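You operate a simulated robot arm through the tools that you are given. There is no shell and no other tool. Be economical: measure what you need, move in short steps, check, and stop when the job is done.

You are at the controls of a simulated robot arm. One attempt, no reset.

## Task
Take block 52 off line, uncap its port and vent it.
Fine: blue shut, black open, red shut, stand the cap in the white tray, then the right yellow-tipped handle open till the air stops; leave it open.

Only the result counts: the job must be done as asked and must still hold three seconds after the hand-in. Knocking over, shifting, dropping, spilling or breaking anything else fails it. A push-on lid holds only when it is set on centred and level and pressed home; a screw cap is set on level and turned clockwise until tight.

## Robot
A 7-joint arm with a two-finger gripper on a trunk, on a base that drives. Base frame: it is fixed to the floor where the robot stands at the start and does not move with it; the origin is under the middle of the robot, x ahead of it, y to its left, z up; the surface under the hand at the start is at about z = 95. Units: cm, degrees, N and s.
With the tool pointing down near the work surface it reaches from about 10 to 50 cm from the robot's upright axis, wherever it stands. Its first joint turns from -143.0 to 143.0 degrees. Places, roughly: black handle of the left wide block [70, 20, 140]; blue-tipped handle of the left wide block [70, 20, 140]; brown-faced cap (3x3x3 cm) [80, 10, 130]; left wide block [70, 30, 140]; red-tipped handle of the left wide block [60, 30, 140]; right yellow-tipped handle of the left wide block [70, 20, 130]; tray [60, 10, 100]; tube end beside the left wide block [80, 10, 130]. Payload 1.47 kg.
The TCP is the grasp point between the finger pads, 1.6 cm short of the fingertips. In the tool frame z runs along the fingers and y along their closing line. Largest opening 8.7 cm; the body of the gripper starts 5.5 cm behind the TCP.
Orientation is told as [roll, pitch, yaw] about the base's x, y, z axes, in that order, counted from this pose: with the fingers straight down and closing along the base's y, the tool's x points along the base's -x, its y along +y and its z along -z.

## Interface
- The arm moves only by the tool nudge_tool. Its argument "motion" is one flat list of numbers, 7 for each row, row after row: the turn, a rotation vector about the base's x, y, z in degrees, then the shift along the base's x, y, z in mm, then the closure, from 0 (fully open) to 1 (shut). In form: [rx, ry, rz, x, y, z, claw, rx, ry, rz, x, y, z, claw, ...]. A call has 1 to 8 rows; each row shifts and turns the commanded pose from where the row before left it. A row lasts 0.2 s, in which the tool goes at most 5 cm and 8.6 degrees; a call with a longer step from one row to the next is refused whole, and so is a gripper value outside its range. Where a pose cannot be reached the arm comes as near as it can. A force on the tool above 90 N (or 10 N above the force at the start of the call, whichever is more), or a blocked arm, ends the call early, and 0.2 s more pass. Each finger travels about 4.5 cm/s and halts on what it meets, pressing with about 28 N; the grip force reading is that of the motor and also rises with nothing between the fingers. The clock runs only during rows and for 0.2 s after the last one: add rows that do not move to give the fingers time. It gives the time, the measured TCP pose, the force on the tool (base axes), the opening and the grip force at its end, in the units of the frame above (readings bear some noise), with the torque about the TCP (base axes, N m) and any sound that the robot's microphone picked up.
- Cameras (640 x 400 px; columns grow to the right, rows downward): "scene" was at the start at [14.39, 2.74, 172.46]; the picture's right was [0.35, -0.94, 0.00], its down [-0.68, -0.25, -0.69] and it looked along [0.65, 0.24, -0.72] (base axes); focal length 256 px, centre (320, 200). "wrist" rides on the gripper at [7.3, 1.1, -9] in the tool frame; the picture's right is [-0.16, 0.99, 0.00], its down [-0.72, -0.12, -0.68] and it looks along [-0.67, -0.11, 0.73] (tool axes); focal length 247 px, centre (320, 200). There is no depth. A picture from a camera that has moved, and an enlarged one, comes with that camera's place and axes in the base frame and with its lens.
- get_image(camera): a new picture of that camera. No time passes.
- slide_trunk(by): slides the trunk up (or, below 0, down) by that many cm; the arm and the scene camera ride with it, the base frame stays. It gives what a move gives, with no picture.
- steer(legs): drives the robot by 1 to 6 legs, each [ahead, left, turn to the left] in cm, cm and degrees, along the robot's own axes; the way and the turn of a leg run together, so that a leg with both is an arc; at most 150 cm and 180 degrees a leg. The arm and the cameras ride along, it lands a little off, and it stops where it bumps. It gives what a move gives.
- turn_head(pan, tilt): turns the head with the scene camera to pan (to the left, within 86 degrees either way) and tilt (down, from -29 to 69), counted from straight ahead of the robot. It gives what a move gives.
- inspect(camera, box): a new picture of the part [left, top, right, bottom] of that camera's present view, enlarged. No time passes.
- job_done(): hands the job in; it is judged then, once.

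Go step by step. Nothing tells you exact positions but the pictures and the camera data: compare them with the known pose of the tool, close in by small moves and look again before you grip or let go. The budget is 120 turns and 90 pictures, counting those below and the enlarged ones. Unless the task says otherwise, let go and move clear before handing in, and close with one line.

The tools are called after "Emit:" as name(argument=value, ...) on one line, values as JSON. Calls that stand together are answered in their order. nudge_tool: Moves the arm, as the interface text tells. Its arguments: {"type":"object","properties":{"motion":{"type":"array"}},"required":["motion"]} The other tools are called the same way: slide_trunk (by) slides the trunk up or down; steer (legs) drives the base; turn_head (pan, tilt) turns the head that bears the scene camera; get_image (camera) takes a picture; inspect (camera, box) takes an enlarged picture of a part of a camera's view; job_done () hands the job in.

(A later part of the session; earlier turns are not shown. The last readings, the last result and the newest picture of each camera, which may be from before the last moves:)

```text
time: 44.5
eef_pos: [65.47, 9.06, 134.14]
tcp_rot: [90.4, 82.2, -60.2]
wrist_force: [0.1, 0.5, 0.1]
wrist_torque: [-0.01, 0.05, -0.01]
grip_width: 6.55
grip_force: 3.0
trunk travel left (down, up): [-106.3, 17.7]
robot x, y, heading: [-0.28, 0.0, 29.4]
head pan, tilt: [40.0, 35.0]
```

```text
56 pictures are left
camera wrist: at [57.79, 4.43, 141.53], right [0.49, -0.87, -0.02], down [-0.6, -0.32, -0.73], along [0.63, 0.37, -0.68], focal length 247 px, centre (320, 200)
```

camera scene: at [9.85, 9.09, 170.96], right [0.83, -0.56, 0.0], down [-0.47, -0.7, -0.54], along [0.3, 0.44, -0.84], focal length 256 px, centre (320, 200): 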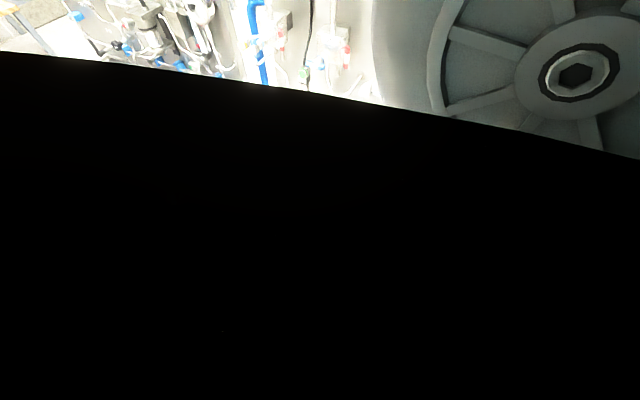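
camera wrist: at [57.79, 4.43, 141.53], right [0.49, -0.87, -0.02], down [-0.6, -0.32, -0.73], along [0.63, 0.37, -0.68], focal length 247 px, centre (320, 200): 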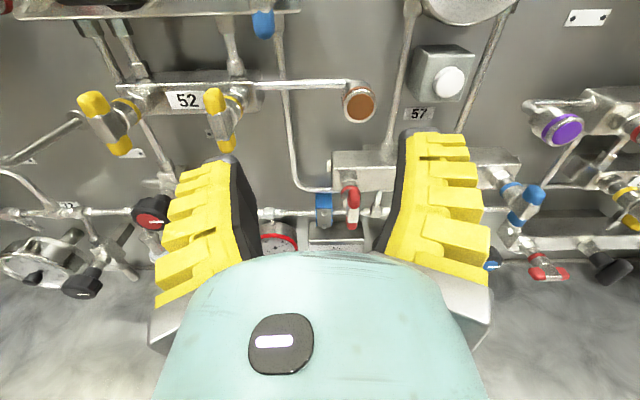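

Emit:
inspect(camera="wrist", box=[280, 50, 460, 160])

Emit:
inspect(camera="wrist", box=[0, 0, 300, 180])

```text
3.56 times, centred on (370, 105) of wrist
camera zoom: at [57.79, 4.43, 141.53], right [0.49, -0.87, -0.02], down [-0.6, -0.32, -0.73], along [0.63, 0.37, -0.68], focal length 878 px, centre (142, 538)
```

zoom: 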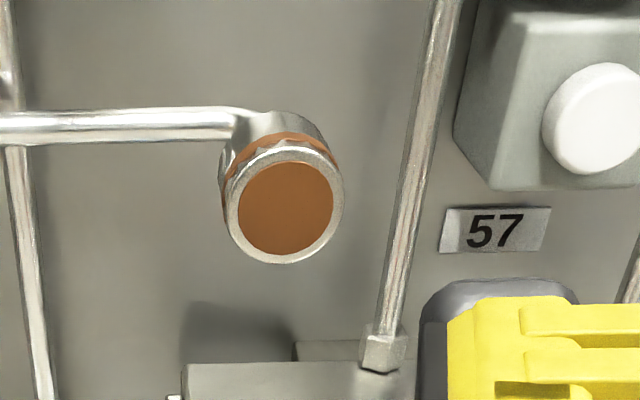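

```text
2.13 times, centred on (150, 90) of wrist
camera zoom: at [57.79, 4.43, 141.53], right [0.49, -0.87, -0.02], down [-0.6, -0.32, -0.73], along [0.63, 0.37, -0.68], focal length 527 px, centre (683, 435)
```

zoom: 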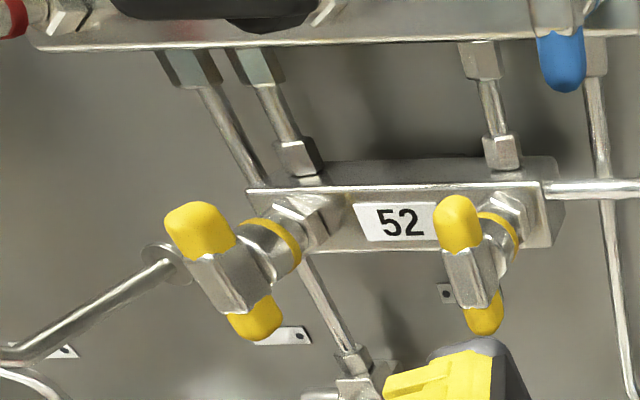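

The cap is knurled (screw type), with its face at about (76.5, 11.5, 133.4). I move in front of it for a close look.

Emit:
nudge_tool(motion=[7, 3.9, 0, 27, -3, -4, 0.3, 0, 0, 0, 28, -3, -3, 0.3])

Emit:
get_image(camera="wrist")

Emit:
inspect(camera="wrist", box=[260, 80, 380, 180])

```text
time: 45.1
eef_pos: [70.85, 8.25, 133.46]
tcp_rot: [-109.2, 89.9, 100.0]
wrist_force: [0.0, 1.0, 0.3]
wrist_torque: [0.0, -0.04, 0.01]
grip_width: 6.54
grip_force: 3.0
trunk travel left (down, up): [-106.3, 17.7]
robot x, y, heading: [0.29, -0.08, 29.3]
head pan, tilt: [40.0, 35.0]
```

```text
53 pictures are left
camera wrist: at [63.69, 2.77, 140.72], right [0.48, -0.86, -0.16], down [-0.65, -0.23, -0.72], along [0.59, 0.45, -0.67], focal length 247 px, centre (320, 200)
```

wrist: 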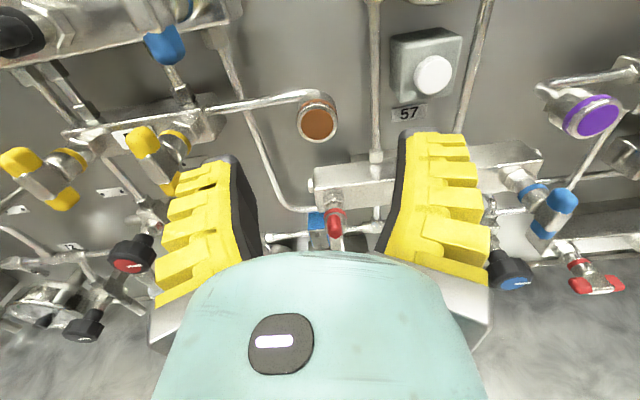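

```text
4.00 times, centred on (320, 130) of wrist
camera zoom: at [63.69, 2.77, 140.72], right [0.48, -0.86, -0.16], down [-0.65, -0.23, -0.72], along [0.59, 0.45, -0.67], focal length 988 px, centre (320, 480)
```

zoom: 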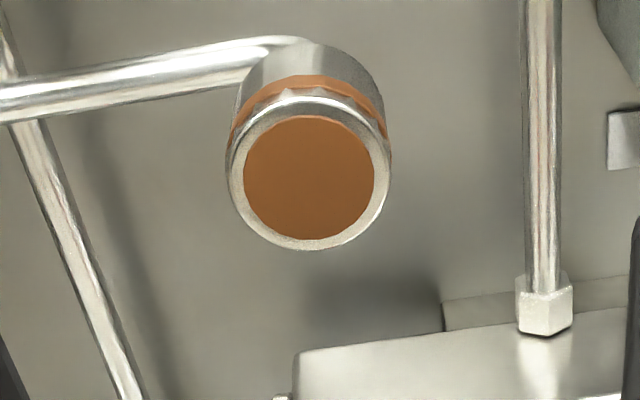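

The cap is about 2.7 cm across and faces straight out. I first wind the hand clockwise so as to have plenty of counter-clockwise travel.

Emit:
nudge_tool(motion=[7.3, 4.1, 0, 0, 0, 0, 0.3, 7.3, 4.1, 0, 0, 0, 0, 0.3, 7.3, 4.1, 0, 0, 0, 0, 0.3, 7.3, 4.1, 0, 0, 0, 0, 0.4, 7.3, 4.1, 0, 0, 0, 0, 0.4, 7.3, 4.1, 0, 0, 0, 0, 0.4, 7.3, 4.1, 0, 0, 0, 0, 0.4, 7.3, 4.1, 0, 0, 0, 0, 0.4])

Emit:
get_image(camera="wrist")

```text
time: 46.9
eef_pos: [70.96, 8.49, 133.44]
tcp_rot: [-90.0, 22.8, 119.3]
wrist_force: [1.1, 0.2, -0.5]
wrist_torque: [0.02, 0.01, -0.02]
grip_width: 5.73
grip_force: 3.4
trunk travel left (down, up): [-106.3, 17.7]
robot x, y, heading: [-0.01, -0.16, 29.5]
head pan, tilt: [40.0, 35.0]
```

```text
51 pictures are left
camera wrist: at [66.7, -2.22, 135.18], right [0.12, -0.21, -0.97], down [-0.94, 0.29, -0.17], along [0.32, 0.93, -0.16], focal length 247 px, centre (320, 200)
```

wrist: 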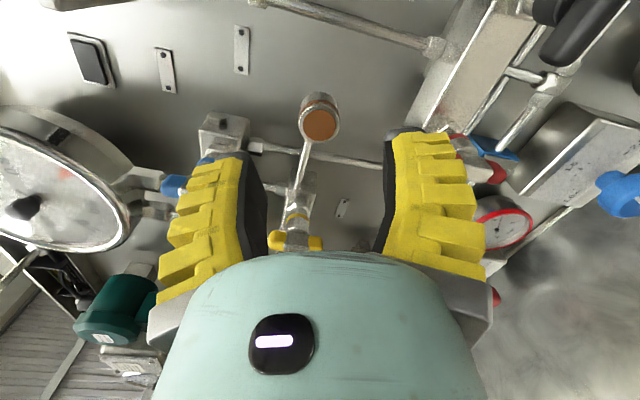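

The cap remains centred. I advance so the fingertips overlap its front 1.2 cm, then check.

Emit:
nudge_tool(motion=[0, 0, 0, 26, 14.5, 0, 0.4, 0, 0, 0, 25.5, 14.5, 0, 0.4, 0, 0, 0, 0, 0, 0, 0.4])

Emit:
get_image(camera="wrist")

Emit:
inspect(camera="wrist", box=[260, 100, 400, 200])

```text
time: 47.7
eef_pos: [76.17, 11.33, 133.28]
tcp_rot: [-90.0, 23.1, 119.1]
wrist_force: [0.3, -0.7, 1.0]
wrist_torque: [-0.01, -0.02, 0.01]
grip_width: 5.76
grip_force: 3.5
trunk travel left (down, up): [-106.3, 17.7]
robot x, y, heading: [-0.02, 0.08, 29.4]
head pan, tilt: [40.0, 35.0]
```

```text
50 pictures are left
camera wrist: at [71.87, 0.69, 135.08], right [0.12, -0.21, -0.97], down [-0.94, 0.29, -0.18], along [0.32, 0.93, -0.16], focal length 247 px, centre (320, 200)
```

wrist: 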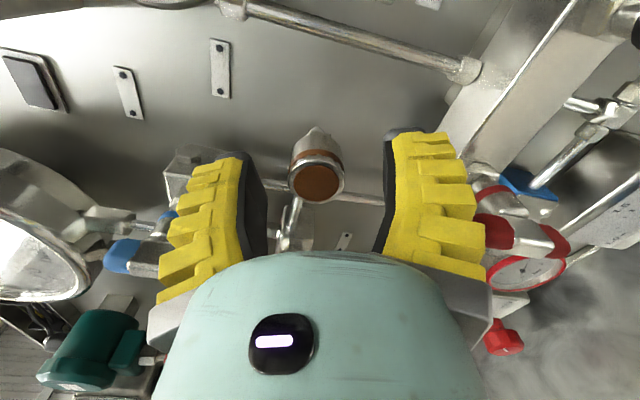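

```text
4.00 times, centred on (330, 150) of wrist
camera zoom: at [71.87, 0.69, 135.08], right [0.12, -0.21, -0.97], down [-0.94, 0.29, -0.18], along [0.32, 0.93, -0.16], focal length 988 px, centre (280, 400)
```

zoom: 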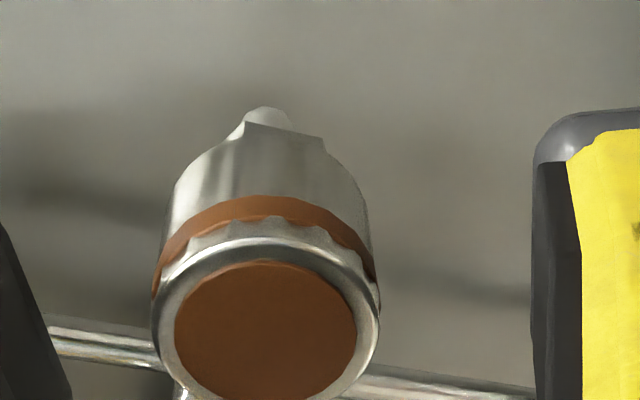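

The cap has a knurled front, then a brown ring, then the tube socket. The fingertips reach just past the ring; I close and try turning counter-clockwise.

Emit:
nudge_tool(motion=[0, 0, 0, 0, 0, 0, 0.7, 0, 0, 0, 0, 0, 0, 1, 0, 0, 0, 0, 0, 0, 1, 0, 0, 0, 0, 0, 0, 1])

Emit:
nudge_tool(motion=[-7.3, -4.1, 0, 0, 0, 0, 1, -7.3, -4.1, 0, 0, 0, 0, 1, -7.3, -4.1, 0, 0, 0, 0, 1])

Emit:
get_image(camera="wrist")

```text
time: 48.7
eef_pos: [76.05, 11.39, 133.26]
tcp_rot: [-90.0, 22.9, 119.3]
wrist_force: [-6.4, -1.8, 2.8]
wrist_torque: [0.04, -0.07, 0.01]
grip_width: 2.0
grip_force: 27.8
trunk travel left (down, up): [-106.3, 17.7]
robot x, y, heading: [-0.13, 0.35, 29.7]
head pan, tilt: [40.0, 35.0]
heard: snap
```

```text
time: 49.5
eef_pos: [76.16, 11.3, 133.44]
tcp_rot: [-90.2, 48.2, 119.1]
wrist_force: [-0.6, 0.2, -0.7]
wrist_torque: [-0.01, 0.0, 0.04]
grip_width: 1.82
grip_force: 27.7
trunk travel left (down, up): [-106.3, 17.7]
robot x, y, heading: [0.07, 0.05, 29.2]
head pan, tilt: [40.0, 35.0]
```

```text
48 pictures are left
camera wrist: at [71.12, 1.85, 138.09], right [0.31, -0.55, -0.78], down [-0.87, 0.16, -0.46], along [0.38, 0.82, -0.43], focal length 247 px, centre (320, 200)
```

wrist: 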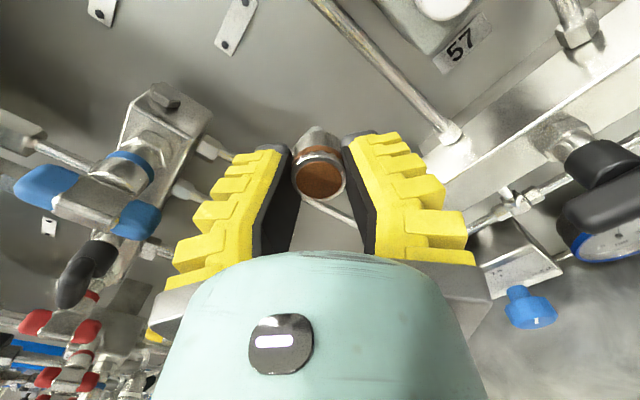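

I heard a snap, and the force is near zero; the cap may have popped loose. I inspect it closely.

Emit:
inspect(camera="wrist", box=[250, 100, 400, 220])

```text
3.33 times, centred on (325, 160) of wrist
camera zoom: at [71.12, 1.85, 138.09], right [0.31, -0.55, -0.78], down [-0.87, 0.16, -0.46], along [0.38, 0.82, -0.43], focal length 823 px, centre (303, 333)
```

zoom: 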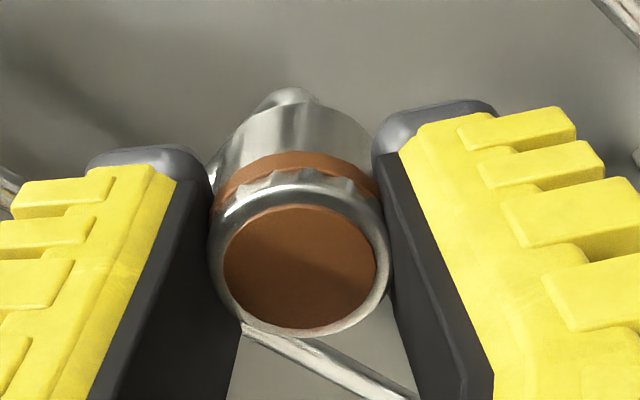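

The cap sits in the fingers and turned freely. I pull back 6 mm gently and read the force.

Emit:
nudge_tool(motion=[0, 0, 0, -2.6, -1.5, 0, 1, 0, 0, 0, -2.6, -1.5, 0, 1])

Emit:
inspect(camera="wrist", box=[250, 100, 400, 220])

```text
time: 50.1
eef_pos: [75.56, 11.2, 133.5]
tcp_rot: [-90.1, 48.1, 119.1]
wrist_force: [0.3, -0.4, 0.2]
wrist_torque: [-0.01, 0.04, -0.02]
grip_width: 1.75
grip_force: 28.0
trunk travel left (down, up): [-106.3, 17.7]
robot x, y, heading: [-0.02, -0.16, 29.4]
head pan, tilt: [40.0, 35.0]
```

```text
3.33 times, centred on (325, 160) of wrist
camera zoom: at [70.57, 1.65, 138.06], right [0.31, -0.55, -0.78], down [-0.87, 0.16, -0.46], along [0.38, 0.82, -0.43], focal length 823 px, centre (303, 333)
```

zoom: 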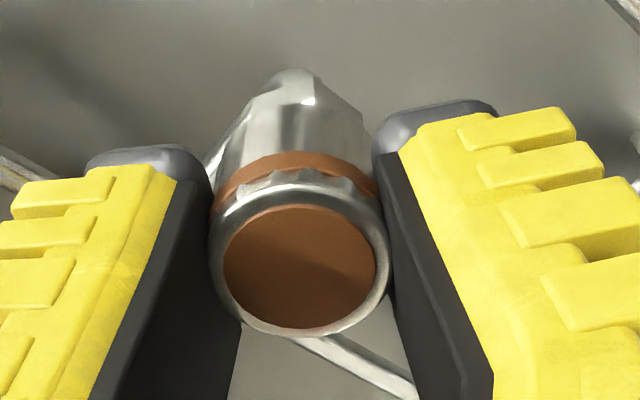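

The cap and its brown ring came away with the fingers. I pull straight back 8 cm and look.

Emit:
nudge_tool(motion=[0, 0, 0, -14, -8, 0, 1, 0, 0, 0, -18, -10, 0, 1, 0, 0, 0, -20, -11, 0, 1, 0, 0, 0, -18, -10, 0, 1])

Emit:
get_image(camera="wrist")

Emit:
inspect(camera="wrist", box=[250, 60, 400, 220])

```text
time: 51.1
eef_pos: [68.65, 7.08, 133.42]
tcp_rot: [-90.0, 48.0, 119.2]
wrist_force: [-1.5, 0.6, 0.4]
wrist_torque: [-0.04, 0.0, 0.01]
grip_width: 1.79
grip_force: 27.6
trunk travel left (down, up): [-106.3, 17.7]
robot x, y, heading: [-0.34, 0.16, 29.3]
head pan, tilt: [40.0, 35.0]
```

```text
45 pictures are left
camera wrist: at [63.58, -2.44, 138.09], right [0.31, -0.55, -0.78], down [-0.87, 0.17, -0.46], along [0.38, 0.82, -0.43], focal length 247 px, centre (320, 200)
```

wrist: 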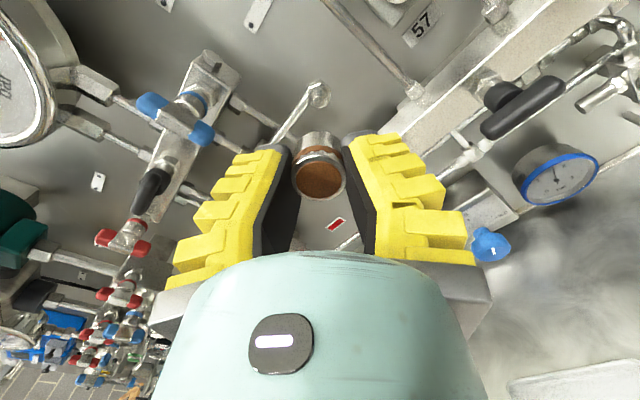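

```text
2.50 times, centred on (325, 140) of wrist
camera zoom: at [63.58, -2.44, 138.09], right [0.31, -0.55, -0.78], down [-0.87, 0.17, -0.46], along [0.38, 0.82, -0.43], focal length 617 px, centre (308, 350)
```

zoom: 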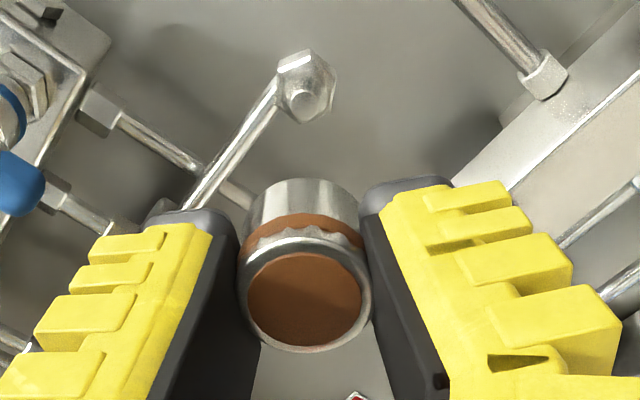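

The cap is off the bare tube end and firmly held. I roll the hand back (camera to the left) while retreating toward above the tray, then pitch the tool down.

Emit:
nudge_tool(motion=[-7.2, -4.03, 0, -7, -4, 0, 1, -7.2, -4.03, 0, -7, -4, 0, 1, -7.2, -4.03, 0, -7, -4, 0, 1, -7.2, -4.03, 0, -7, -4, 0, 1, -7.2, -4.03, 0, -7, -4, 0, 1, -7.2, -4.03, 0, -7, -4, 0, 1, -7.2, -4.03, 0, -7, -4, 0, 1, -7.2, -4.03, 0, -7, -4, 0, 1])

Emit:
nudge_tool(motion=[-7.2, -4.03, 0, -1.6, 3, 0, 1, -7.2, -4.03, 0, -1.6, 3, 0, 1, -7.2, -4.03, 0, -1.6, 3, 0, 1, -7.2, -4.03, 0, -1.6, 3, 0, 1, -7.2, -4.03, 0, -1.6, 3, 0, 1, -7.2, -4.03, 0, -1.6, 3, 0, 1, -7.2, -4.03, 0, -1.6, 3, 0, 1, -7.2, -4.03, 0, -1.6, 3, 0, 1])

Emit:
nudge_tool(motion=[-4.0, 7.16, 0, 0, 0, -10, 1, -4.0, 7.16, 0, 0, 0, -10, 1, -4.0, 7.16, 0, 0, 0, -10, 1, -4.0, 7.16, 0, 0, 0, -10, 1, -4.0, 7.16, 0, 0, 0, -10, 1, -4.0, 7.16, 0, 0, 0, -10, 1, -4.0, 7.16, 0, 0, 0, -10, 1, -4.0, 7.16, 0, 0, 0, -10, 1])

Emit:
nudge_tool(motion=[-4.0, 7.16, 0, 0, 0, -10, 1, -4.0, 7.16, 0, 0, 0, -10, 1, -4.0, 7.16, 0, 0, 0, -10, 1, 0, 0, 0, 0, 0, 0, 1])

Emit:
get_image(camera="wrist")

```text
time: 52.9
eef_pos: [62.94, 3.84, 133.5]
tcp_rot: [90.0, 65.7, -60.8]
wrist_force: [0.9, -0.8, -0.4]
wrist_torque: [0.02, 0.03, 0.01]
grip_width: 1.75
grip_force: 27.7
trunk travel left (down, up): [-106.3, 17.7]
robot x, y, heading: [0.03, 0.03, 29.4]
head pan, tilt: [40.0, 35.0]
```

```text
time: 54.7
eef_pos: [61.7, 6.25, 133.31]
tcp_rot: [89.9, -0.2, -60.8]
wrist_force: [-0.1, -0.4, -0.9]
wrist_torque: [-0.04, -0.01, 0.02]
grip_width: 1.66
grip_force: 27.7
trunk travel left (down, up): [-106.3, 17.7]
robot x, y, heading: [0.04, -0.13, 29.1]
head pan, tilt: [40.0, 35.0]
```

```text
time: 56.5
eef_pos: [61.77, 6.3, 125.39]
tcp_rot: [24.2, 0.0, -60.8]
wrist_force: [0.0, 0.1, -1.3]
wrist_torque: [0.03, -0.02, 0.0]
grip_width: 1.43
grip_force: 27.9
trunk travel left (down, up): [-106.3, 17.7]
robot x, y, heading: [-0.15, 0.19, 29.5]
head pan, tilt: [40.0, 35.0]
```

```text
time: 57.5
eef_pos: [61.69, 6.38, 122.44]
tcp_rot: [-0.5, 0.1, -60.7]
wrist_force: [0.6, 0.2, -1.7]
wrist_torque: [0.0, -0.01, -0.02]
grip_width: 1.4
grip_force: 28.1
trunk travel left (down, up): [-106.3, 17.7]
robot x, y, heading: [-0.07, 0.23, 29.2]
head pan, tilt: [40.0, 35.0]
```

```text
43 pictures are left
camera wrist: at [59.18, 13.2, 131.43], right [0.94, 0.35, -0.01], down [0.26, -0.69, 0.68], along [0.23, -0.64, -0.73], focal length 247 px, centre (320, 200)
```

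wrist: 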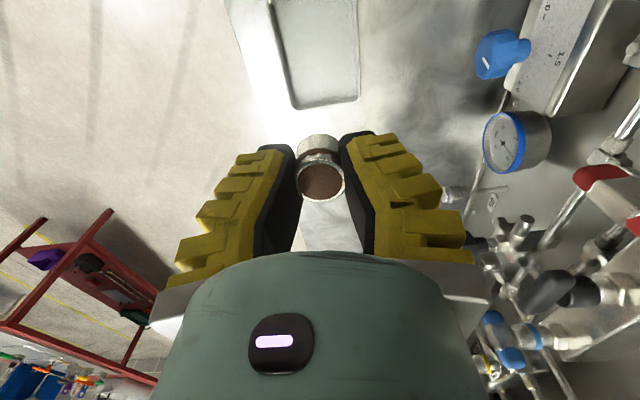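

The tray centre is right below (n 56.7, u 24.5). I lower most of the way and check that the cap is still square in the fingers.

Emit:
nudge_tool(motion=[0, 0, 0, -2, -1, -40, 1, 0, 0, 0, 0, 0, -40, 1, 0, 0, 0, 0, 0, -40, 1, 0, 0, 0, 0, 0, -40, 1, 0.5, -0.4, 0, 0, 0, -20, 1, 0, 0, 0, 0, 0, 0, 1])

Emit:
get_image(camera="wrist")

Emit:
inspect(camera="wrist", box=[240, 90, 400, 250])

```text
time: 58.9
eef_pos: [59.16, 6.28, 111.29]
tcp_rot: [0.3, 0.3, -60.8]
wrist_force: [0.7, 0.2, 0.2]
wrist_torque: [0.05, 0.01, 0.0]
grip_width: 1.45
grip_force: 28.6
out of reach, approached as far as the arm can: row 3, 4, 5
trunk travel left (down, up): [-106.3, 17.7]
robot x, y, heading: [-0.01, -0.34, 29.2]
head pan, tilt: [40.0, 35.0]
```

```text
42 pictures are left
camera wrist: at [56.61, 13.09, 120.19], right [0.94, 0.34, 0.01], down [0.25, -0.69, 0.68], along [0.24, -0.63, -0.74], focal length 247 px, centre (320, 200)
```

wrist: 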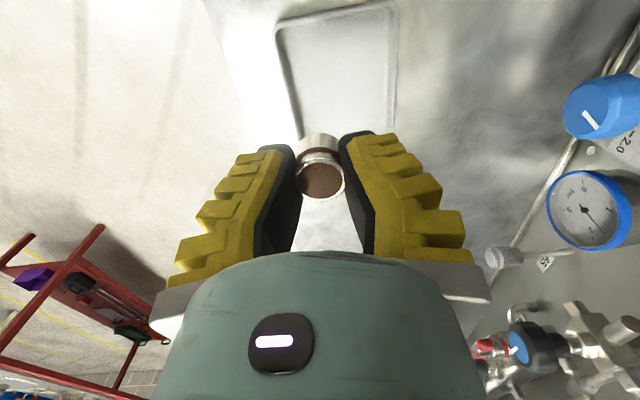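

```text
2.50 times, centred on (320, 170) of wrist
camera zoom: at [56.61, 13.09, 120.19], right [0.94, 0.34, 0.01], down [0.25, -0.69, 0.68], along [0.24, -0.63, -0.74], focal length 617 px, centre (320, 275)
```

zoom: 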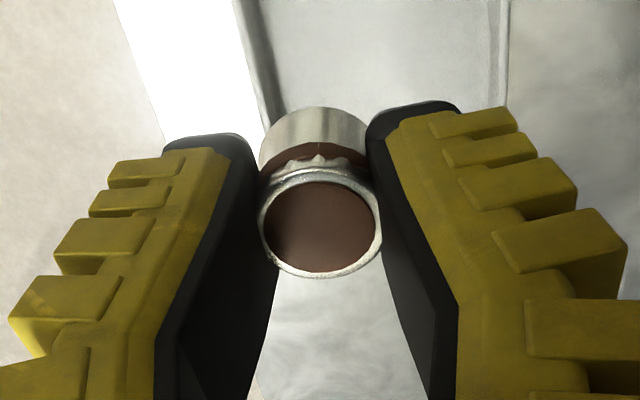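

The arm runs out of reach there at this trunk height. I go back up over the tray centre, then lower the trunk instead.

Emit:
nudge_tool(motion=[0, 0, 0, 10, 0, 30, 1, 0, 0, 0, 10, 0, 30, 1, 0, 0, 0, 0, 0, 0, 1])

```text
time: 59.7
eef_pos: [61.29, 6.6, 117.21]
tcp_rot: [0.3, 0.3, -60.7]
wrist_force: [-0.6, 0.6, -0.6]
wrist_torque: [0.01, 0.0, 0.03]
grip_width: 1.46
grip_force: 28.3
trunk travel left (down, up): [-106.3, 17.7]
robot x, y, heading: [-0.04, -0.08, 29.3]
head pan, tilt: [40.0, 35.0]
```

TCP is over the tray centre at z 117.2. I slide the trunk down 13 cm.

Emit:
slide_trunk(by=-13)

Emit:
get_image(camera="wrist")

```text
time: 61.2
eef_pos: [61.23, 6.59, 104.23]
tcp_rot: [0.2, 0.3, -60.7]
wrist_force: [0.7, 0.2, -0.8]
wrist_torque: [0.01, 0.01, 0.0]
grip_width: 1.43
grip_force: 28.1
trunk travel left (down, up): [-93.3, 30.7]
robot x, y, heading: [-0.24, 0.36, 29.6]
head pan, tilt: [40.0, 35.0]
```

```text
40 pictures are left
camera wrist: at [58.71, 13.29, 113.15], right [0.94, 0.34, 0.01], down [0.25, -0.69, 0.68], along [0.24, -0.63, -0.74], focal length 247 px, centre (320, 200)
```

wrist: 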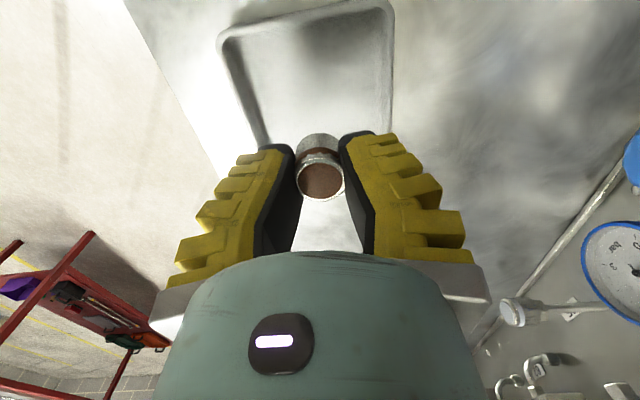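

The tray's left edge computes to u≈19 and its centre to (n 56.5, u 24.9). I shift 0.7 cm right and drop the trunk 3 cm more.

Emit:
nudge_tool(motion=[0, 0, 0, 3.4, -6, 0, 1, 0, 0, 0, 0, 0, 0, 1])

Emit:
slide_trunk(by=-3)

Emit:
get_image(camera="wrist")

Emit:
get_image(camera="scene")

```text
time: 61.9
eef_pos: [61.51, 5.89, 104.18]
tcp_rot: [0.3, 0.3, -60.8]
wrist_force: [0.3, -0.4, -1.7]
wrist_torque: [-0.02, 0.01, 0.01]
grip_width: 1.44
grip_force: 27.3
trunk travel left (down, up): [-93.3, 30.7]
robot x, y, heading: [0.05, -0.04, 29.6]
head pan, tilt: [40.0, 35.0]
```

```text
time: 62.6
eef_pos: [61.66, 5.97, 101.28]
tcp_rot: [0.3, 0.2, -60.8]
wrist_force: [0.2, -0.2, -0.6]
wrist_torque: [0.02, 0.01, 0.01]
grip_width: 1.42
grip_force: 28.0
trunk travel left (down, up): [-90.3, 33.7]
robot x, y, heading: [0.19, 0.05, 29.2]
head pan, tilt: [40.0, 35.0]
```

```text
39 pictures are left
camera wrist: at [59.08, 12.7, 110.19], right [0.94, 0.34, 0.01], down [0.25, -0.69, 0.68], along [0.24, -0.63, -0.74], focal length 247 px, centre (320, 200)
```

wrist: 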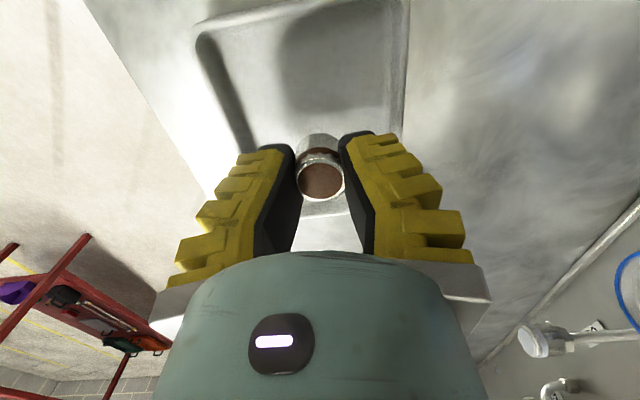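

```text
38 pictures are left
camera scene: at [6.72, 12.11, 158.08], right [1.0, -0.08, 0.0], down [-0.05, -0.57, -0.82], along [0.07, 0.81, -0.58], focal length 256 px, centre (320, 200)
```

scene: 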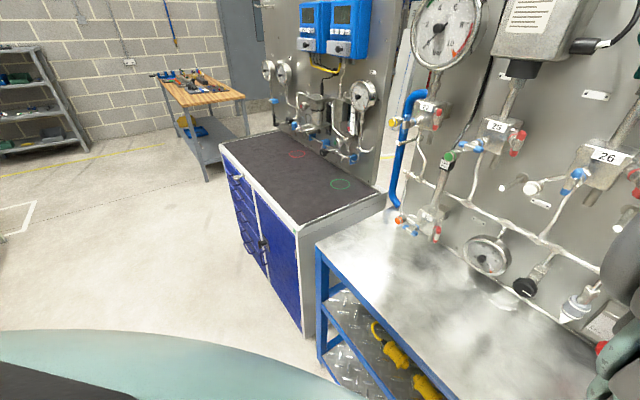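

The cap is over the middle of the tray with about 2 cm to go. I lower 1 cm and then a few mm at a time.

Emit:
nudge_tool(motion=[0, 0, 0, 0, 0, -5, 1, 0, 0, 0, 0, 0, -5, 1, 0, 0, 0, 0, 0, 0, 1])

Emit:
inspect(camera="wrist", box=[180, 60, 440, 240])

```text
time: 63.4
eef_pos: [61.48, 5.93, 100.06]
tcp_rot: [0.2, 0.3, -60.8]
wrist_force: [-1.4, -1.3, -0.7]
wrist_torque: [-0.04, -0.01, 0.0]
grip_width: 1.43
grip_force: 27.6
trunk travel left (down, up): [-90.3, 33.7]
robot x, y, heading: [-0.23, 0.21, 29.3]
head pan, tilt: [40.0, 35.0]
```

```text
2.22 times, centred on (310, 150) of wrist
camera zoom: at [58.99, 12.67, 109.15], right [0.94, 0.34, 0.0], down [0.25, -0.69, 0.68], along [0.24, -0.63, -0.74], focal length 549 px, centre (342, 311)
```

zoom: 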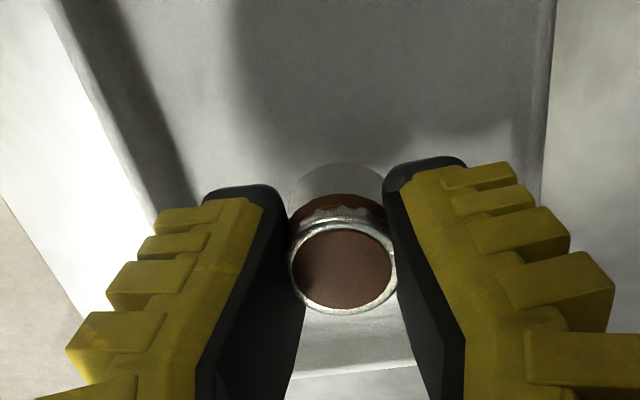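

Not touching yet. I lower in 3 mm steps.

Emit:
nudge_tool(motion=[0, 0, 0, 0, 0, -3, 1, 0, 0, 0, 0, 0, 0, 1])

Emit:
nudge_tool(motion=[0, 0, 0, 0, 0, -3, 1, 0, 0, 0, 0, 0, 0, 1])

Emit:
nudge_tool(motion=[0, 0, 0, 0, 0, -3, 1, 0, 0, 0, 0, 0, 0, 1])

```text
time: 64.0
eef_pos: [61.67, 5.88, 99.93]
tcp_rot: [0.4, 0.3, -60.8]
wrist_force: [0.9, 0.4, -0.9]
wrist_torque: [-0.02, 0.02, 0.04]
grip_width: 1.42
grip_force: 27.6
trunk travel left (down, up): [-90.3, 33.7]
robot x, y, heading: [-0.24, 0.18, 29.4]
head pan, tilt: [40.0, 35.0]
```

```text
time: 64.6
eef_pos: [61.65, 5.99, 99.54]
tcp_rot: [0.3, 0.3, -60.7]
wrist_force: [0.6, 1.0, -0.5]
wrist_torque: [0.01, 0.0, -0.04]
grip_width: 1.44
grip_force: 28.5
trunk travel left (down, up): [-90.3, 33.7]
robot x, y, heading: [-0.42, -0.05, 29.2]
head pan, tilt: [40.0, 35.0]
```

```text
time: 65.2
eef_pos: [61.61, 5.85, 99.35]
tcp_rot: [0.5, 0.2, -60.6]
wrist_force: [0.4, -0.7, -0.9]
wrist_torque: [-0.03, -0.02, 0.03]
grip_width: 1.41
grip_force: 28.3
trunk travel left (down, up): [-90.3, 33.7]
robot x, y, heading: [-0.17, 0.23, 29.4]
head pan, tilt: [40.0, 35.0]
```

Still no contact. I continue down in small steps.

Emit:
nudge_tool(motion=[0, 0, 0, 0, 0, -3, 1, 0, 0, 0, 0, 0, 0, 1])

Emit:
nudge_tool(motion=[0, 0, 0, 0, 0, -3, 1, 0, 0, 0, 0, 0, 0, 1])

Emit:
nudge_tool(motion=[0, 0, 0, 0, 0, -3, 1, 0, 0, 0, 0, 0, 0, 1])

Emit:
inspect(camera="wrist", box=[180, 60, 440, 240])

```text
time: 65.8
eef_pos: [61.65, 6.01, 99.03]
tcp_rot: [0.3, 0.3, -60.7]
wrist_force: [-0.1, 0.8, -1.4]
wrist_torque: [0.01, -0.02, -0.02]
grip_width: 1.41
grip_force: 28.1
trunk travel left (down, up): [-90.3, 33.7]
robot x, y, heading: [-0.24, -0.19, 29.4]
head pan, tilt: [40.0, 35.0]
```

```text
time: 66.4
eef_pos: [61.68, 5.98, 98.78]
tcp_rot: [0.3, 0.4, -60.7]
wrist_force: [-0.8, 1.0, -1.2]
wrist_torque: [0.01, -0.02, 0.0]
grip_width: 1.42
grip_force: 28.3
trunk travel left (down, up): [-90.3, 33.7]
robot x, y, heading: [0.06, 0.11, 29.1]
head pan, tilt: [40.0, 35.0]
```

```text
time: 67.0
eef_pos: [61.58, 5.88, 98.4]
tcp_rot: [0.2, 0.4, -60.8]
wrist_force: [0.9, 0.1, -0.5]
wrist_torque: [0.0, 0.0, 0.02]
grip_width: 1.44
grip_force: 27.9
trunk travel left (down, up): [-90.3, 33.7]
robot x, y, heading: [0.21, 0.06, 29.5]
head pan, tilt: [40.0, 35.0]
```

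```text
2.22 times, centred on (310, 150) of wrist
camera zoom: at [59.04, 12.68, 107.4], right [0.94, 0.34, 0.0], down [0.25, -0.69, 0.68], along [0.23, -0.63, -0.74], focal length 549 px, centre (342, 311)
```

zoom: 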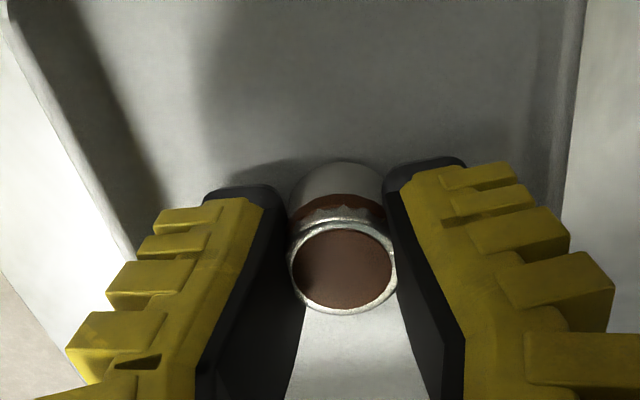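

Getting near, still free. I continue in 2–3 mm steps until contact shows.

Emit:
nudge_tool(motion=[0, 0, 0, 0, 0, -2, 1, 0, 0, 0, 0, 0, 0, 1])

Emit:
nudge_tool(motion=[0, 0, 0, 0, 0, -2, 1, 0, 0, 0, 0, 0, 0, 1])

Emit:
nudge_tool(motion=[0, 0, 0, 0, 0, -2, 1, 0, 0, 0, 0, 0, 0, 1])

```text
time: 67.6
eef_pos: [61.67, 5.78, 98.23]
tcp_rot: [0.3, 0.3, -60.9]
wrist_force: [-0.8, 0.1, -0.3]
wrist_torque: [-0.03, 0.0, 0.03]
grip_width: 1.41
grip_force: 28.0
trunk travel left (down, up): [-90.3, 33.7]
robot x, y, heading: [-0.2, -0.23, 29.1]
head pan, tilt: [40.0, 35.0]
```

```text
time: 68.2
eef_pos: [61.72, 5.96, 98.13]
tcp_rot: [0.5, 0.1, -60.7]
wrist_force: [-4.8, -0.3, 15.2]
wrist_torque: [0.11, 0.26, 0.05]
grip_width: 1.43
grip_force: 28.1
trunk travel left (down, up): [-90.3, 33.7]
robot x, y, heading: [0.0, -0.16, 29.4]
head pan, tilt: [40.0, 35.0]
```

```text
time: 68.8
eef_pos: [61.76, 5.93, 98.11]
tcp_rot: [0.5, 0.2, -60.7]
wrist_force: [0.0, -0.9, 17.4]
wrist_torque: [0.12, 0.16, -0.02]
grip_width: 1.46
grip_force: 28.0
trunk travel left (down, up): [-90.3, 33.7]
robot x, y, heading: [-0.17, -0.07, 29.4]
head pan, tilt: [40.0, 35.0]
```

Contact at about 17 N. I ease up 2 mm and open gently, then rise straight up.

Emit:
nudge_tool(motion=[0, 0, 0, 0, 0, 2, 1, 0, 0, 0, 0, 0, 0, 0.75, 0, 0, 0, 0, 0, 0, 0.65, 0, 0, 0, 0, 0, 0, 0.5, 0, 0, 0, 0, 0, 0, 0.5, 0, 0, 0, 0, 0, 0, 0.5])

Emit:
inspect(camera="wrist", box=[180, 60, 440, 240])

```text
time: 70.2
eef_pos: [61.61, 5.83, 98.18]
tcp_rot: [0.3, 0.3, -60.7]
wrist_force: [-1.2, 0.8, 1.4]
wrist_torque: [0.03, 0.0, 0.07]
grip_width: 4.5
grip_force: 3.1
trunk travel left (down, up): [-90.3, 33.7]
robot x, y, heading: [-0.12, -0.39, 29.4]
head pan, tilt: [40.0, 35.0]
```

```text
2.22 times, centred on (310, 150) of wrist
camera zoom: at [59.05, 12.75, 107.08], right [0.94, 0.35, 0.0], down [0.25, -0.69, 0.68], along [0.24, -0.63, -0.74], focal length 549 px, centre (342, 311)
```

zoom: 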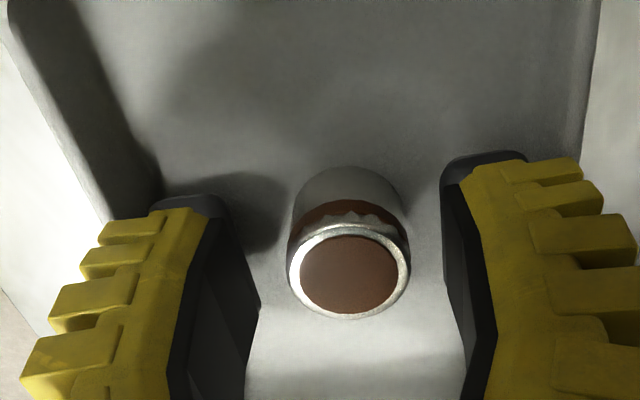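

The cap stands upright in the tray, clear of the fingers. I rise straight up and bring the trunk back up.

Emit:
nudge_tool(motion=[0, 0, 0, 0, 0, 20, 0.5, 0, 0, 0, 0, 0, 30, 0.5, 0, 0, 0, 0, 0, 40, 0.5, 0, 0, 0, 0, 0, 40, 0.5])

Emit:
slide_trunk(by=16)

Emit:
get_image(camera="wrist")

```text
time: 71.2
eef_pos: [61.48, 5.86, 111.08]
tcp_rot: [0.4, 0.3, -60.8]
wrist_force: [0.5, 0.5, -0.3]
wrist_torque: [0.03, -0.05, 0.05]
grip_width: 4.93
grip_force: 4.0
trunk travel left (down, up): [-90.3, 33.7]
robot x, y, heading: [0.03, -0.11, 29.3]
head pan, tilt: [40.0, 35.0]
```

```text
time: 73.0
eef_pos: [61.59, 5.91, 127.07]
tcp_rot: [0.3, 0.3, -60.8]
wrist_force: [0.0, 0.2, -0.3]
wrist_torque: [-0.01, 0.03, 0.0]
grip_width: 4.92
grip_force: 3.7
trunk travel left (down, up): [-106.3, 17.7]
robot x, y, heading: [-0.02, -0.11, 29.2]
head pan, tilt: [40.0, 35.0]
```

```text
34 pictures are left
camera wrist: at [58.94, 12.68, 135.99], right [0.94, 0.34, 0.0], down [0.25, -0.69, 0.68], along [0.24, -0.63, -0.74], focal length 247 px, centre (320, 200)
```

wrist: 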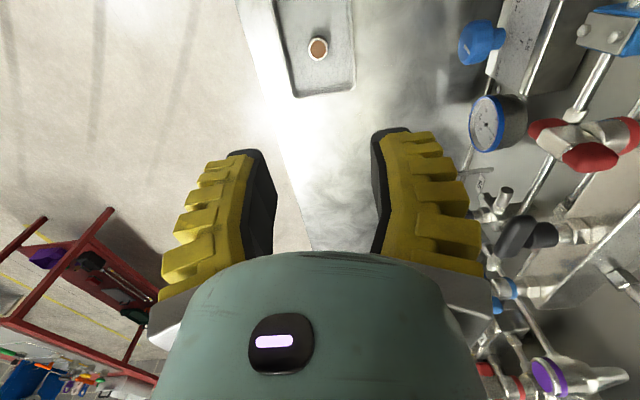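

The cap stands in the tray as wanted. Next I swing the tool back to horizontal, camera above, in front of the right yellow handle (about (70.8, 22, 132)).

Emit:
nudge_tool(motion=[4.0, -7.16, 0, -5.9, 10.5, 6, 0.4, 4.0, -7.16, 0, -5.9, 10.5, 6, 0.4, 4.0, -7.16, 0, -5.9, 10.5, 6, 0.4, 4.0, -7.16, 0, -5.9, 10.5, 6, 0.4, 4.0, -7.16, 0, -5.9, 10.5, 6, 0.4, 4.0, -7.16, 0, -5.9, 10.5, 6, 0.4, 4.0, -7.16, 0, -5.9, 10.5, 6, 0.4, 4.0, -7.16, 0, -5.9, 10.5, 6, 0.4])

Emit:
nudge_tool(motion=[4.0, -7.16, 0, 0, 0, 0, 0.4, 4.0, -7.16, 0, 0, 0, 0, 0.4, 4.0, -7.16, 0, 0, 0, 0, 0.4, 7.3, 4.1, 0, 0, 0, 0, 0.4, 7.3, 4.1, 0, 0, 0, 0, 0.4, 7.3, 4.1, 0, 0, 0, 0, 0.4, 7.3, 4.1, 0, 0, 0, 0, 0.4, 7.3, 4.1, 0, 0, 0, 0, 0.4])

Emit:
nudge_tool(motion=[7.3, 4.1, 0, 0, 0, 0, 0.4, 7.3, 4.1, 0, 0, 0, 0, 0.4, 7.3, 4.1, 0, 0, 0, 0, 0.4, 7.3, 4.1, 0, 0, 0, 0, 0.4, 7.3, 4.1, 0, 0, 0, 0, 0.4, 5.6, 3.1, 0, 0, 0, 0, 0.4])

Emit:
get_image(camera="wrist")

```text
time: 74.8
eef_pos: [73.69, 8.59, 138.15]
tcp_rot: [66.0, 0.0, -60.7]
wrist_force: [0.4, -0.5, 0.3]
wrist_torque: [-0.05, 0.04, -0.02]
grip_width: 5.74
grip_force: 3.8
out of reach, approached as far as the arm can: row 1, 2, 3, 4, 5, 6, 7, 8
trunk travel left (down, up): [-106.3, 17.7]
robot x, y, heading: [-0.15, 0.27, 29.1]
head pan, tilt: [40.0, 35.0]
```

```text
time: 76.6
eef_pos: [73.69, 8.67, 137.98]
tcp_rot: [90.7, 42.0, -60.4]
wrist_force: [-0.7, -0.3, 0.0]
wrist_torque: [0.01, -0.03, -0.02]
grip_width: 5.74
grip_force: 3.6
trunk travel left (down, up): [-106.3, 17.7]
robot x, y, heading: [0.24, -0.06, 29.2]
head pan, tilt: [40.0, 35.0]
```

```text
time: 78.0
eef_pos: [73.73, 8.57, 137.98]
tcp_rot: [-141.3, 89.7, 67.2]
wrist_force: [-0.3, -0.1, 0.1]
wrist_torque: [-0.01, 0.01, -0.02]
grip_width: 5.74
grip_force: 4.4
trunk travel left (down, up): [-106.3, 17.7]
robot x, y, heading: [-0.32, -0.04, 29.4]
head pan, tilt: [40.0, 35.0]
```

```text
33 pictures are left
camera wrist: at [66.47, 3.2, 145.3], right [0.47, -0.87, -0.16], down [-0.65, -0.22, -0.73], along [0.59, 0.45, -0.67], focal length 247 px, centre (320, 200)
```

wrist: 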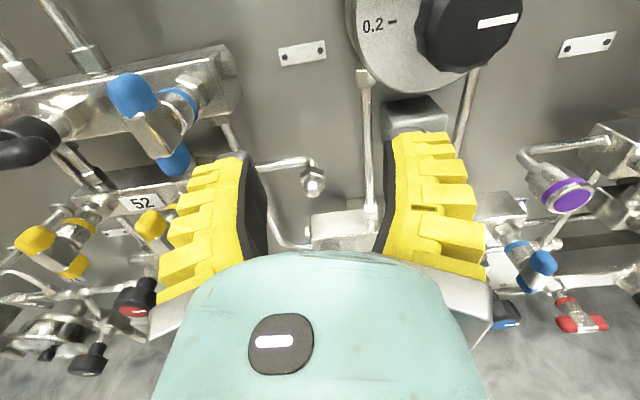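

The hand drifted forward but touched nothing. I retreat 9 cm, then slide left and down to face the right yellow handle.

Emit:
nudge_tool(motion=[0, 0, 0, -39, -22, 0, 0.4, 0, 0, 0, -39, -22, 0, 0.4, 0, 0, 0, -21.5, 38.4, -19, 0.4, 0, 0, 0, -21.5, 38.4, -19, 0.4, 0, 0, 0, -21.5, 38.4, -19, 0.4, 0, 0, 0, 0, 0, 0, 0.4])

Emit:
get_image(camera="wrist")

```text
time: 79.4
eef_pos: [64.23, 12.02, 131.3]
tcp_rot: [-118.0, 89.8, 90.7]
wrist_force: [0.2, 0.1, 0.0]
wrist_torque: [0.01, 0.02, 0.02]
grip_width: 5.76
grip_force: 3.3
out of reach, approached as far as the arm can: row 2, 3, 4, 5
trunk travel left (down, up): [-106.3, 17.7]
robot x, y, heading: [-0.18, 0.34, 29.3]
head pan, tilt: [40.0, 35.0]
```

```text
32 pictures are left
camera wrist: at [56.93, 6.6, 138.52], right [0.48, -0.86, -0.16], down [-0.65, -0.22, -0.72], along [0.59, 0.45, -0.67], focal length 247 px, centre (320, 200)
```

wrist: 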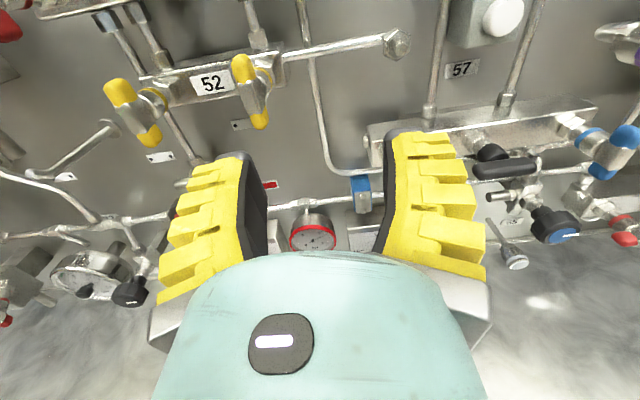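

The right yellow handle now triangulates to (70.0, 20.4, 133.0). I move in front of it at n≈64.

Emit:
nudge_tool(motion=[0, 0, 0, -2, 25, 8, 0.4, 0, 0, 0, -2, 25, 8, 0.4, 0, 0, 0, 0, 0, 0, 0.4])

Emit:
get_image(camera="wrist")

```text
time: 80.2
eef_pos: [66.19, 15.49, 133.33]
tcp_rot: [-155.3, 89.8, 53.7]
wrist_force: [0.0, 0.4, 0.0]
wrist_torque: [0.01, -0.01, -0.01]
grip_width: 5.74
grip_force: 3.7
out of reach, approached as far as the arm can: row 1, 2
trunk travel left (down, up): [-106.3, 17.7]
robot x, y, heading: [-0.02, 0.33, 29.2]
head pan, tilt: [40.0, 35.0]
```

```text
31 pictures are left
camera wrist: at [58.91, 10.03, 140.62], right [0.48, -0.86, -0.16], down [-0.65, -0.23, -0.73], along [0.59, 0.45, -0.67], focal length 247 px, centre (320, 200)
```

wrist: 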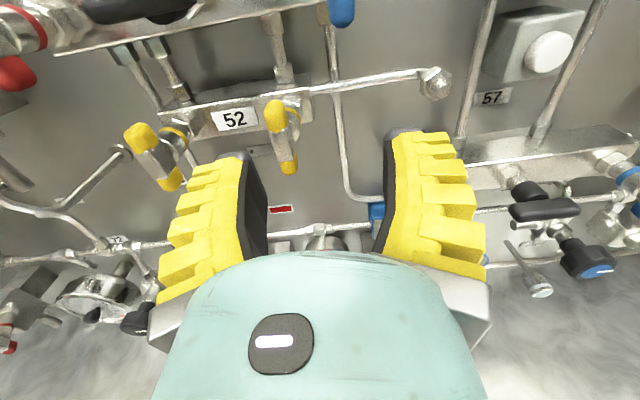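

The arm is near a joint limit toward the left, so I drive the base 2.4 cm left instead to line up.

Emit:
steer(legs=[[0, 2.5, 0]])

Emit:
get_image(camera="wrist")

```text
time: 81.0
eef_pos: [64.99, 17.59, 133.26]
tcp_rot: [-157.5, 89.8, 51.5]
wrist_force: [1.4, 0.0, 0.5]
wrist_torque: [-0.01, 0.02, -0.03]
grip_width: 5.77
grip_force: 4.1
trunk travel left (down, up): [-106.3, 17.7]
robot x, y, heading: [-1.41, 2.54, 29.4]
head pan, tilt: [40.0, 35.0]
```

```text
30 pictures are left
camera wrist: at [57.69, 12.23, 140.6], right [0.48, -0.86, -0.16], down [-0.65, -0.23, -0.73], along [0.59, 0.45, -0.67], focal length 247 px, centre (320, 200)
```

wrist: 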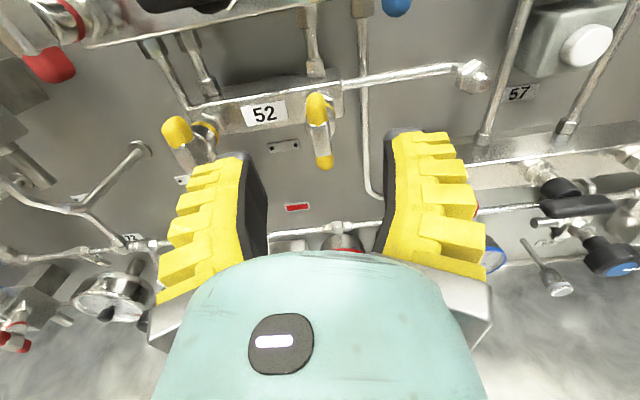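

The handle is centred now. I advance 5.7 cm and close on it.

Emit:
nudge_tool(motion=[0, 0, 0, 16.5, 9.4, -1, 0.4, 0, 0, 0, 16.5, 9.4, 0, 0.4, 0, 0, 0, 16.5, 9.4, 0, 0.4, 0, 0, 0, 0, 0, 0, 0.7, 0, 0, 0, 0, 0, 0, 1, 0, 0, 0, 0, 0, 0, 1, 0, 0, 0, 0, 0, 0, 1])

Emit:
get_image(camera="wrist")

```text
time: 82.6
eef_pos: [69.72, 20.25, 133.11]
tcp_rot: [-61.6, 89.9, 147.3]
wrist_force: [-13.5, -5.2, 0.9]
wrist_torque: [0.01, 0.02, 0.01]
grip_width: 0.96
grip_force: 28.5
trunk travel left (down, up): [-106.3, 17.7]
robot x, y, heading: [-0.99, 2.01, 29.3]
head pan, tilt: [40.0, 35.0]
```

```text
29 pictures are left
camera wrist: at [62.46, 14.93, 140.29], right [0.48, -0.86, -0.16], down [-0.65, -0.23, -0.72], along [0.59, 0.45, -0.67], focal length 247 px, centre (320, 200)
```

wrist: 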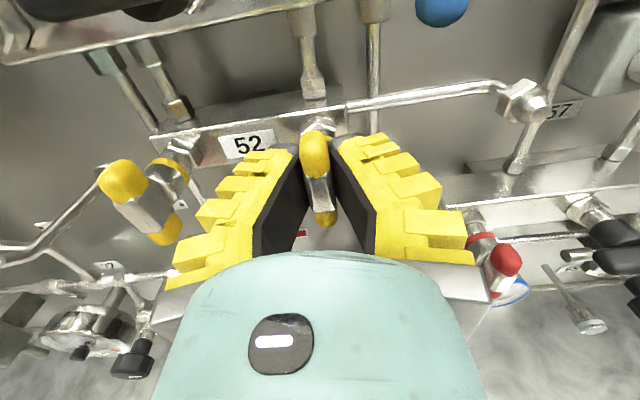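

Gripped. I turn counter-clockwise 25° and check torque and sound.

Emit:
nudge_tool(motion=[-7.3, -4.1, 0, -1, 0, 0, 1, -7.3, -4.1, 0, 0, 0, 0, 1, -7.3, -4.1, 0, 0, 0, 0, 1])

```text
time: 83.4
eef_pos: [69.7, 20.36, 132.97]
tcp_rot: [90.1, 64.8, -60.8]
wrist_force: [-21.0, -12.4, 0.4]
wrist_torque: [0.08, 0.05, 0.02]
grip_width: 0.58
grip_force: 29.3
trunk travel left (down, up): [-106.3, 17.7]
robot x, y, heading: [-1.14, 2.13, 29.2]
head pan, tilt: [40.0, 35.0]
```

It turns freely. I continue to 90°.

Emit:
nudge_tool(motion=[-7.3, -4.1, 0, -1, -0.5, 0, 1, -7.3, -4.1, 0, 0, 0, 0, 1, -7.3, -4.1, 0, 0, 0, 0, 1, -7.3, -4.1, 0, 0, 0, 0, 1, -7.3, -4.1, 0, 0, 0, 0, 1, -7.3, -4.1, 0, 0, 0, 0, 1, -7.3, -4.1, 0, 0, 0, 0, 1, -5.6, -3.1, 0, 0, 0, 0, 1])

Emit:
nudge_tool(motion=[-3.5, -1.95, 0, 0, 0, 0, 1, -1.75, -1, 0, 0, 0, 0, 1, 0, 0, 0, 0, 0, 0, 1])

Emit:
get_image(camera="wrist")

```text
time: 85.2
eef_pos: [69.72, 20.24, 133.06]
tcp_rot: [90.0, -0.2, -60.7]
wrist_force: [1.9, -8.2, -15.9]
wrist_torque: [0.02, 0.19, -0.34]
grip_width: 0.61
grip_force: 30.3
trunk travel left (down, up): [-106.3, 17.7]
robot x, y, heading: [-1.27, 2.38, 29.5]
head pan, tilt: [40.0, 35.0]
```

```text
time: 86.0
eef_pos: [69.57, 20.33, 133.0]
tcp_rot: [90.0, -6.1, -60.7]
wrist_force: [-6.3, -12.0, -11.4]
wrist_torque: [0.41, 0.33, -0.25]
grip_width: 0.58
grip_force: 30.3
trunk travel left (down, up): [-106.3, 17.7]
robot x, y, heading: [-1.18, 1.88, 29.2]
head pan, tilt: [40.0, 35.0]
```

```text
28 pictures are left
camera wrist: at [58.14, 22.29, 133.38], right [0.03, -0.05, 1.0], down [-0.23, -0.97, -0.04], along [0.97, -0.23, -0.03], focal length 247 px, centre (320, 200)
```

wrist: 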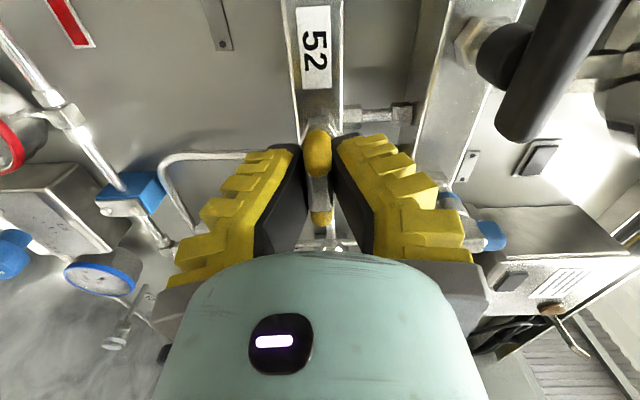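

The stop is felt at 90° but I have heard no air yet. I wait in place for a moment and listen.

Emit:
nudge_tool(motion=[0, 0, 0, 0, 0, 0, 1, 0, 0, 0, 0, 0, 0, 1, 0, 0, 0, 0, 0, 0, 1, 0, 0, 0, 0, 0, 0, 1, 0, 0, 0, 0, 0, 0, 1, 0, 0, 0, 0, 0, 0, 1, 0, 0, 0, 0, 0, 0, 1, 0, 0, 0, 0, 0, 0, 1])

```text
time: 87.8
eef_pos: [69.6, 20.48, 133.02]
tcp_rot: [90.1, -6.0, -60.5]
wrist_force: [-3.7, -12.6, -11.4]
wrist_torque: [0.36, 0.37, -0.18]
grip_width: 0.65
grip_force: 30.3
trunk travel left (down, up): [-106.3, 17.7]
robot x, y, heading: [-1.13, 2.23, 29.1]
head pan, tilt: [40.0, 35.0]
```

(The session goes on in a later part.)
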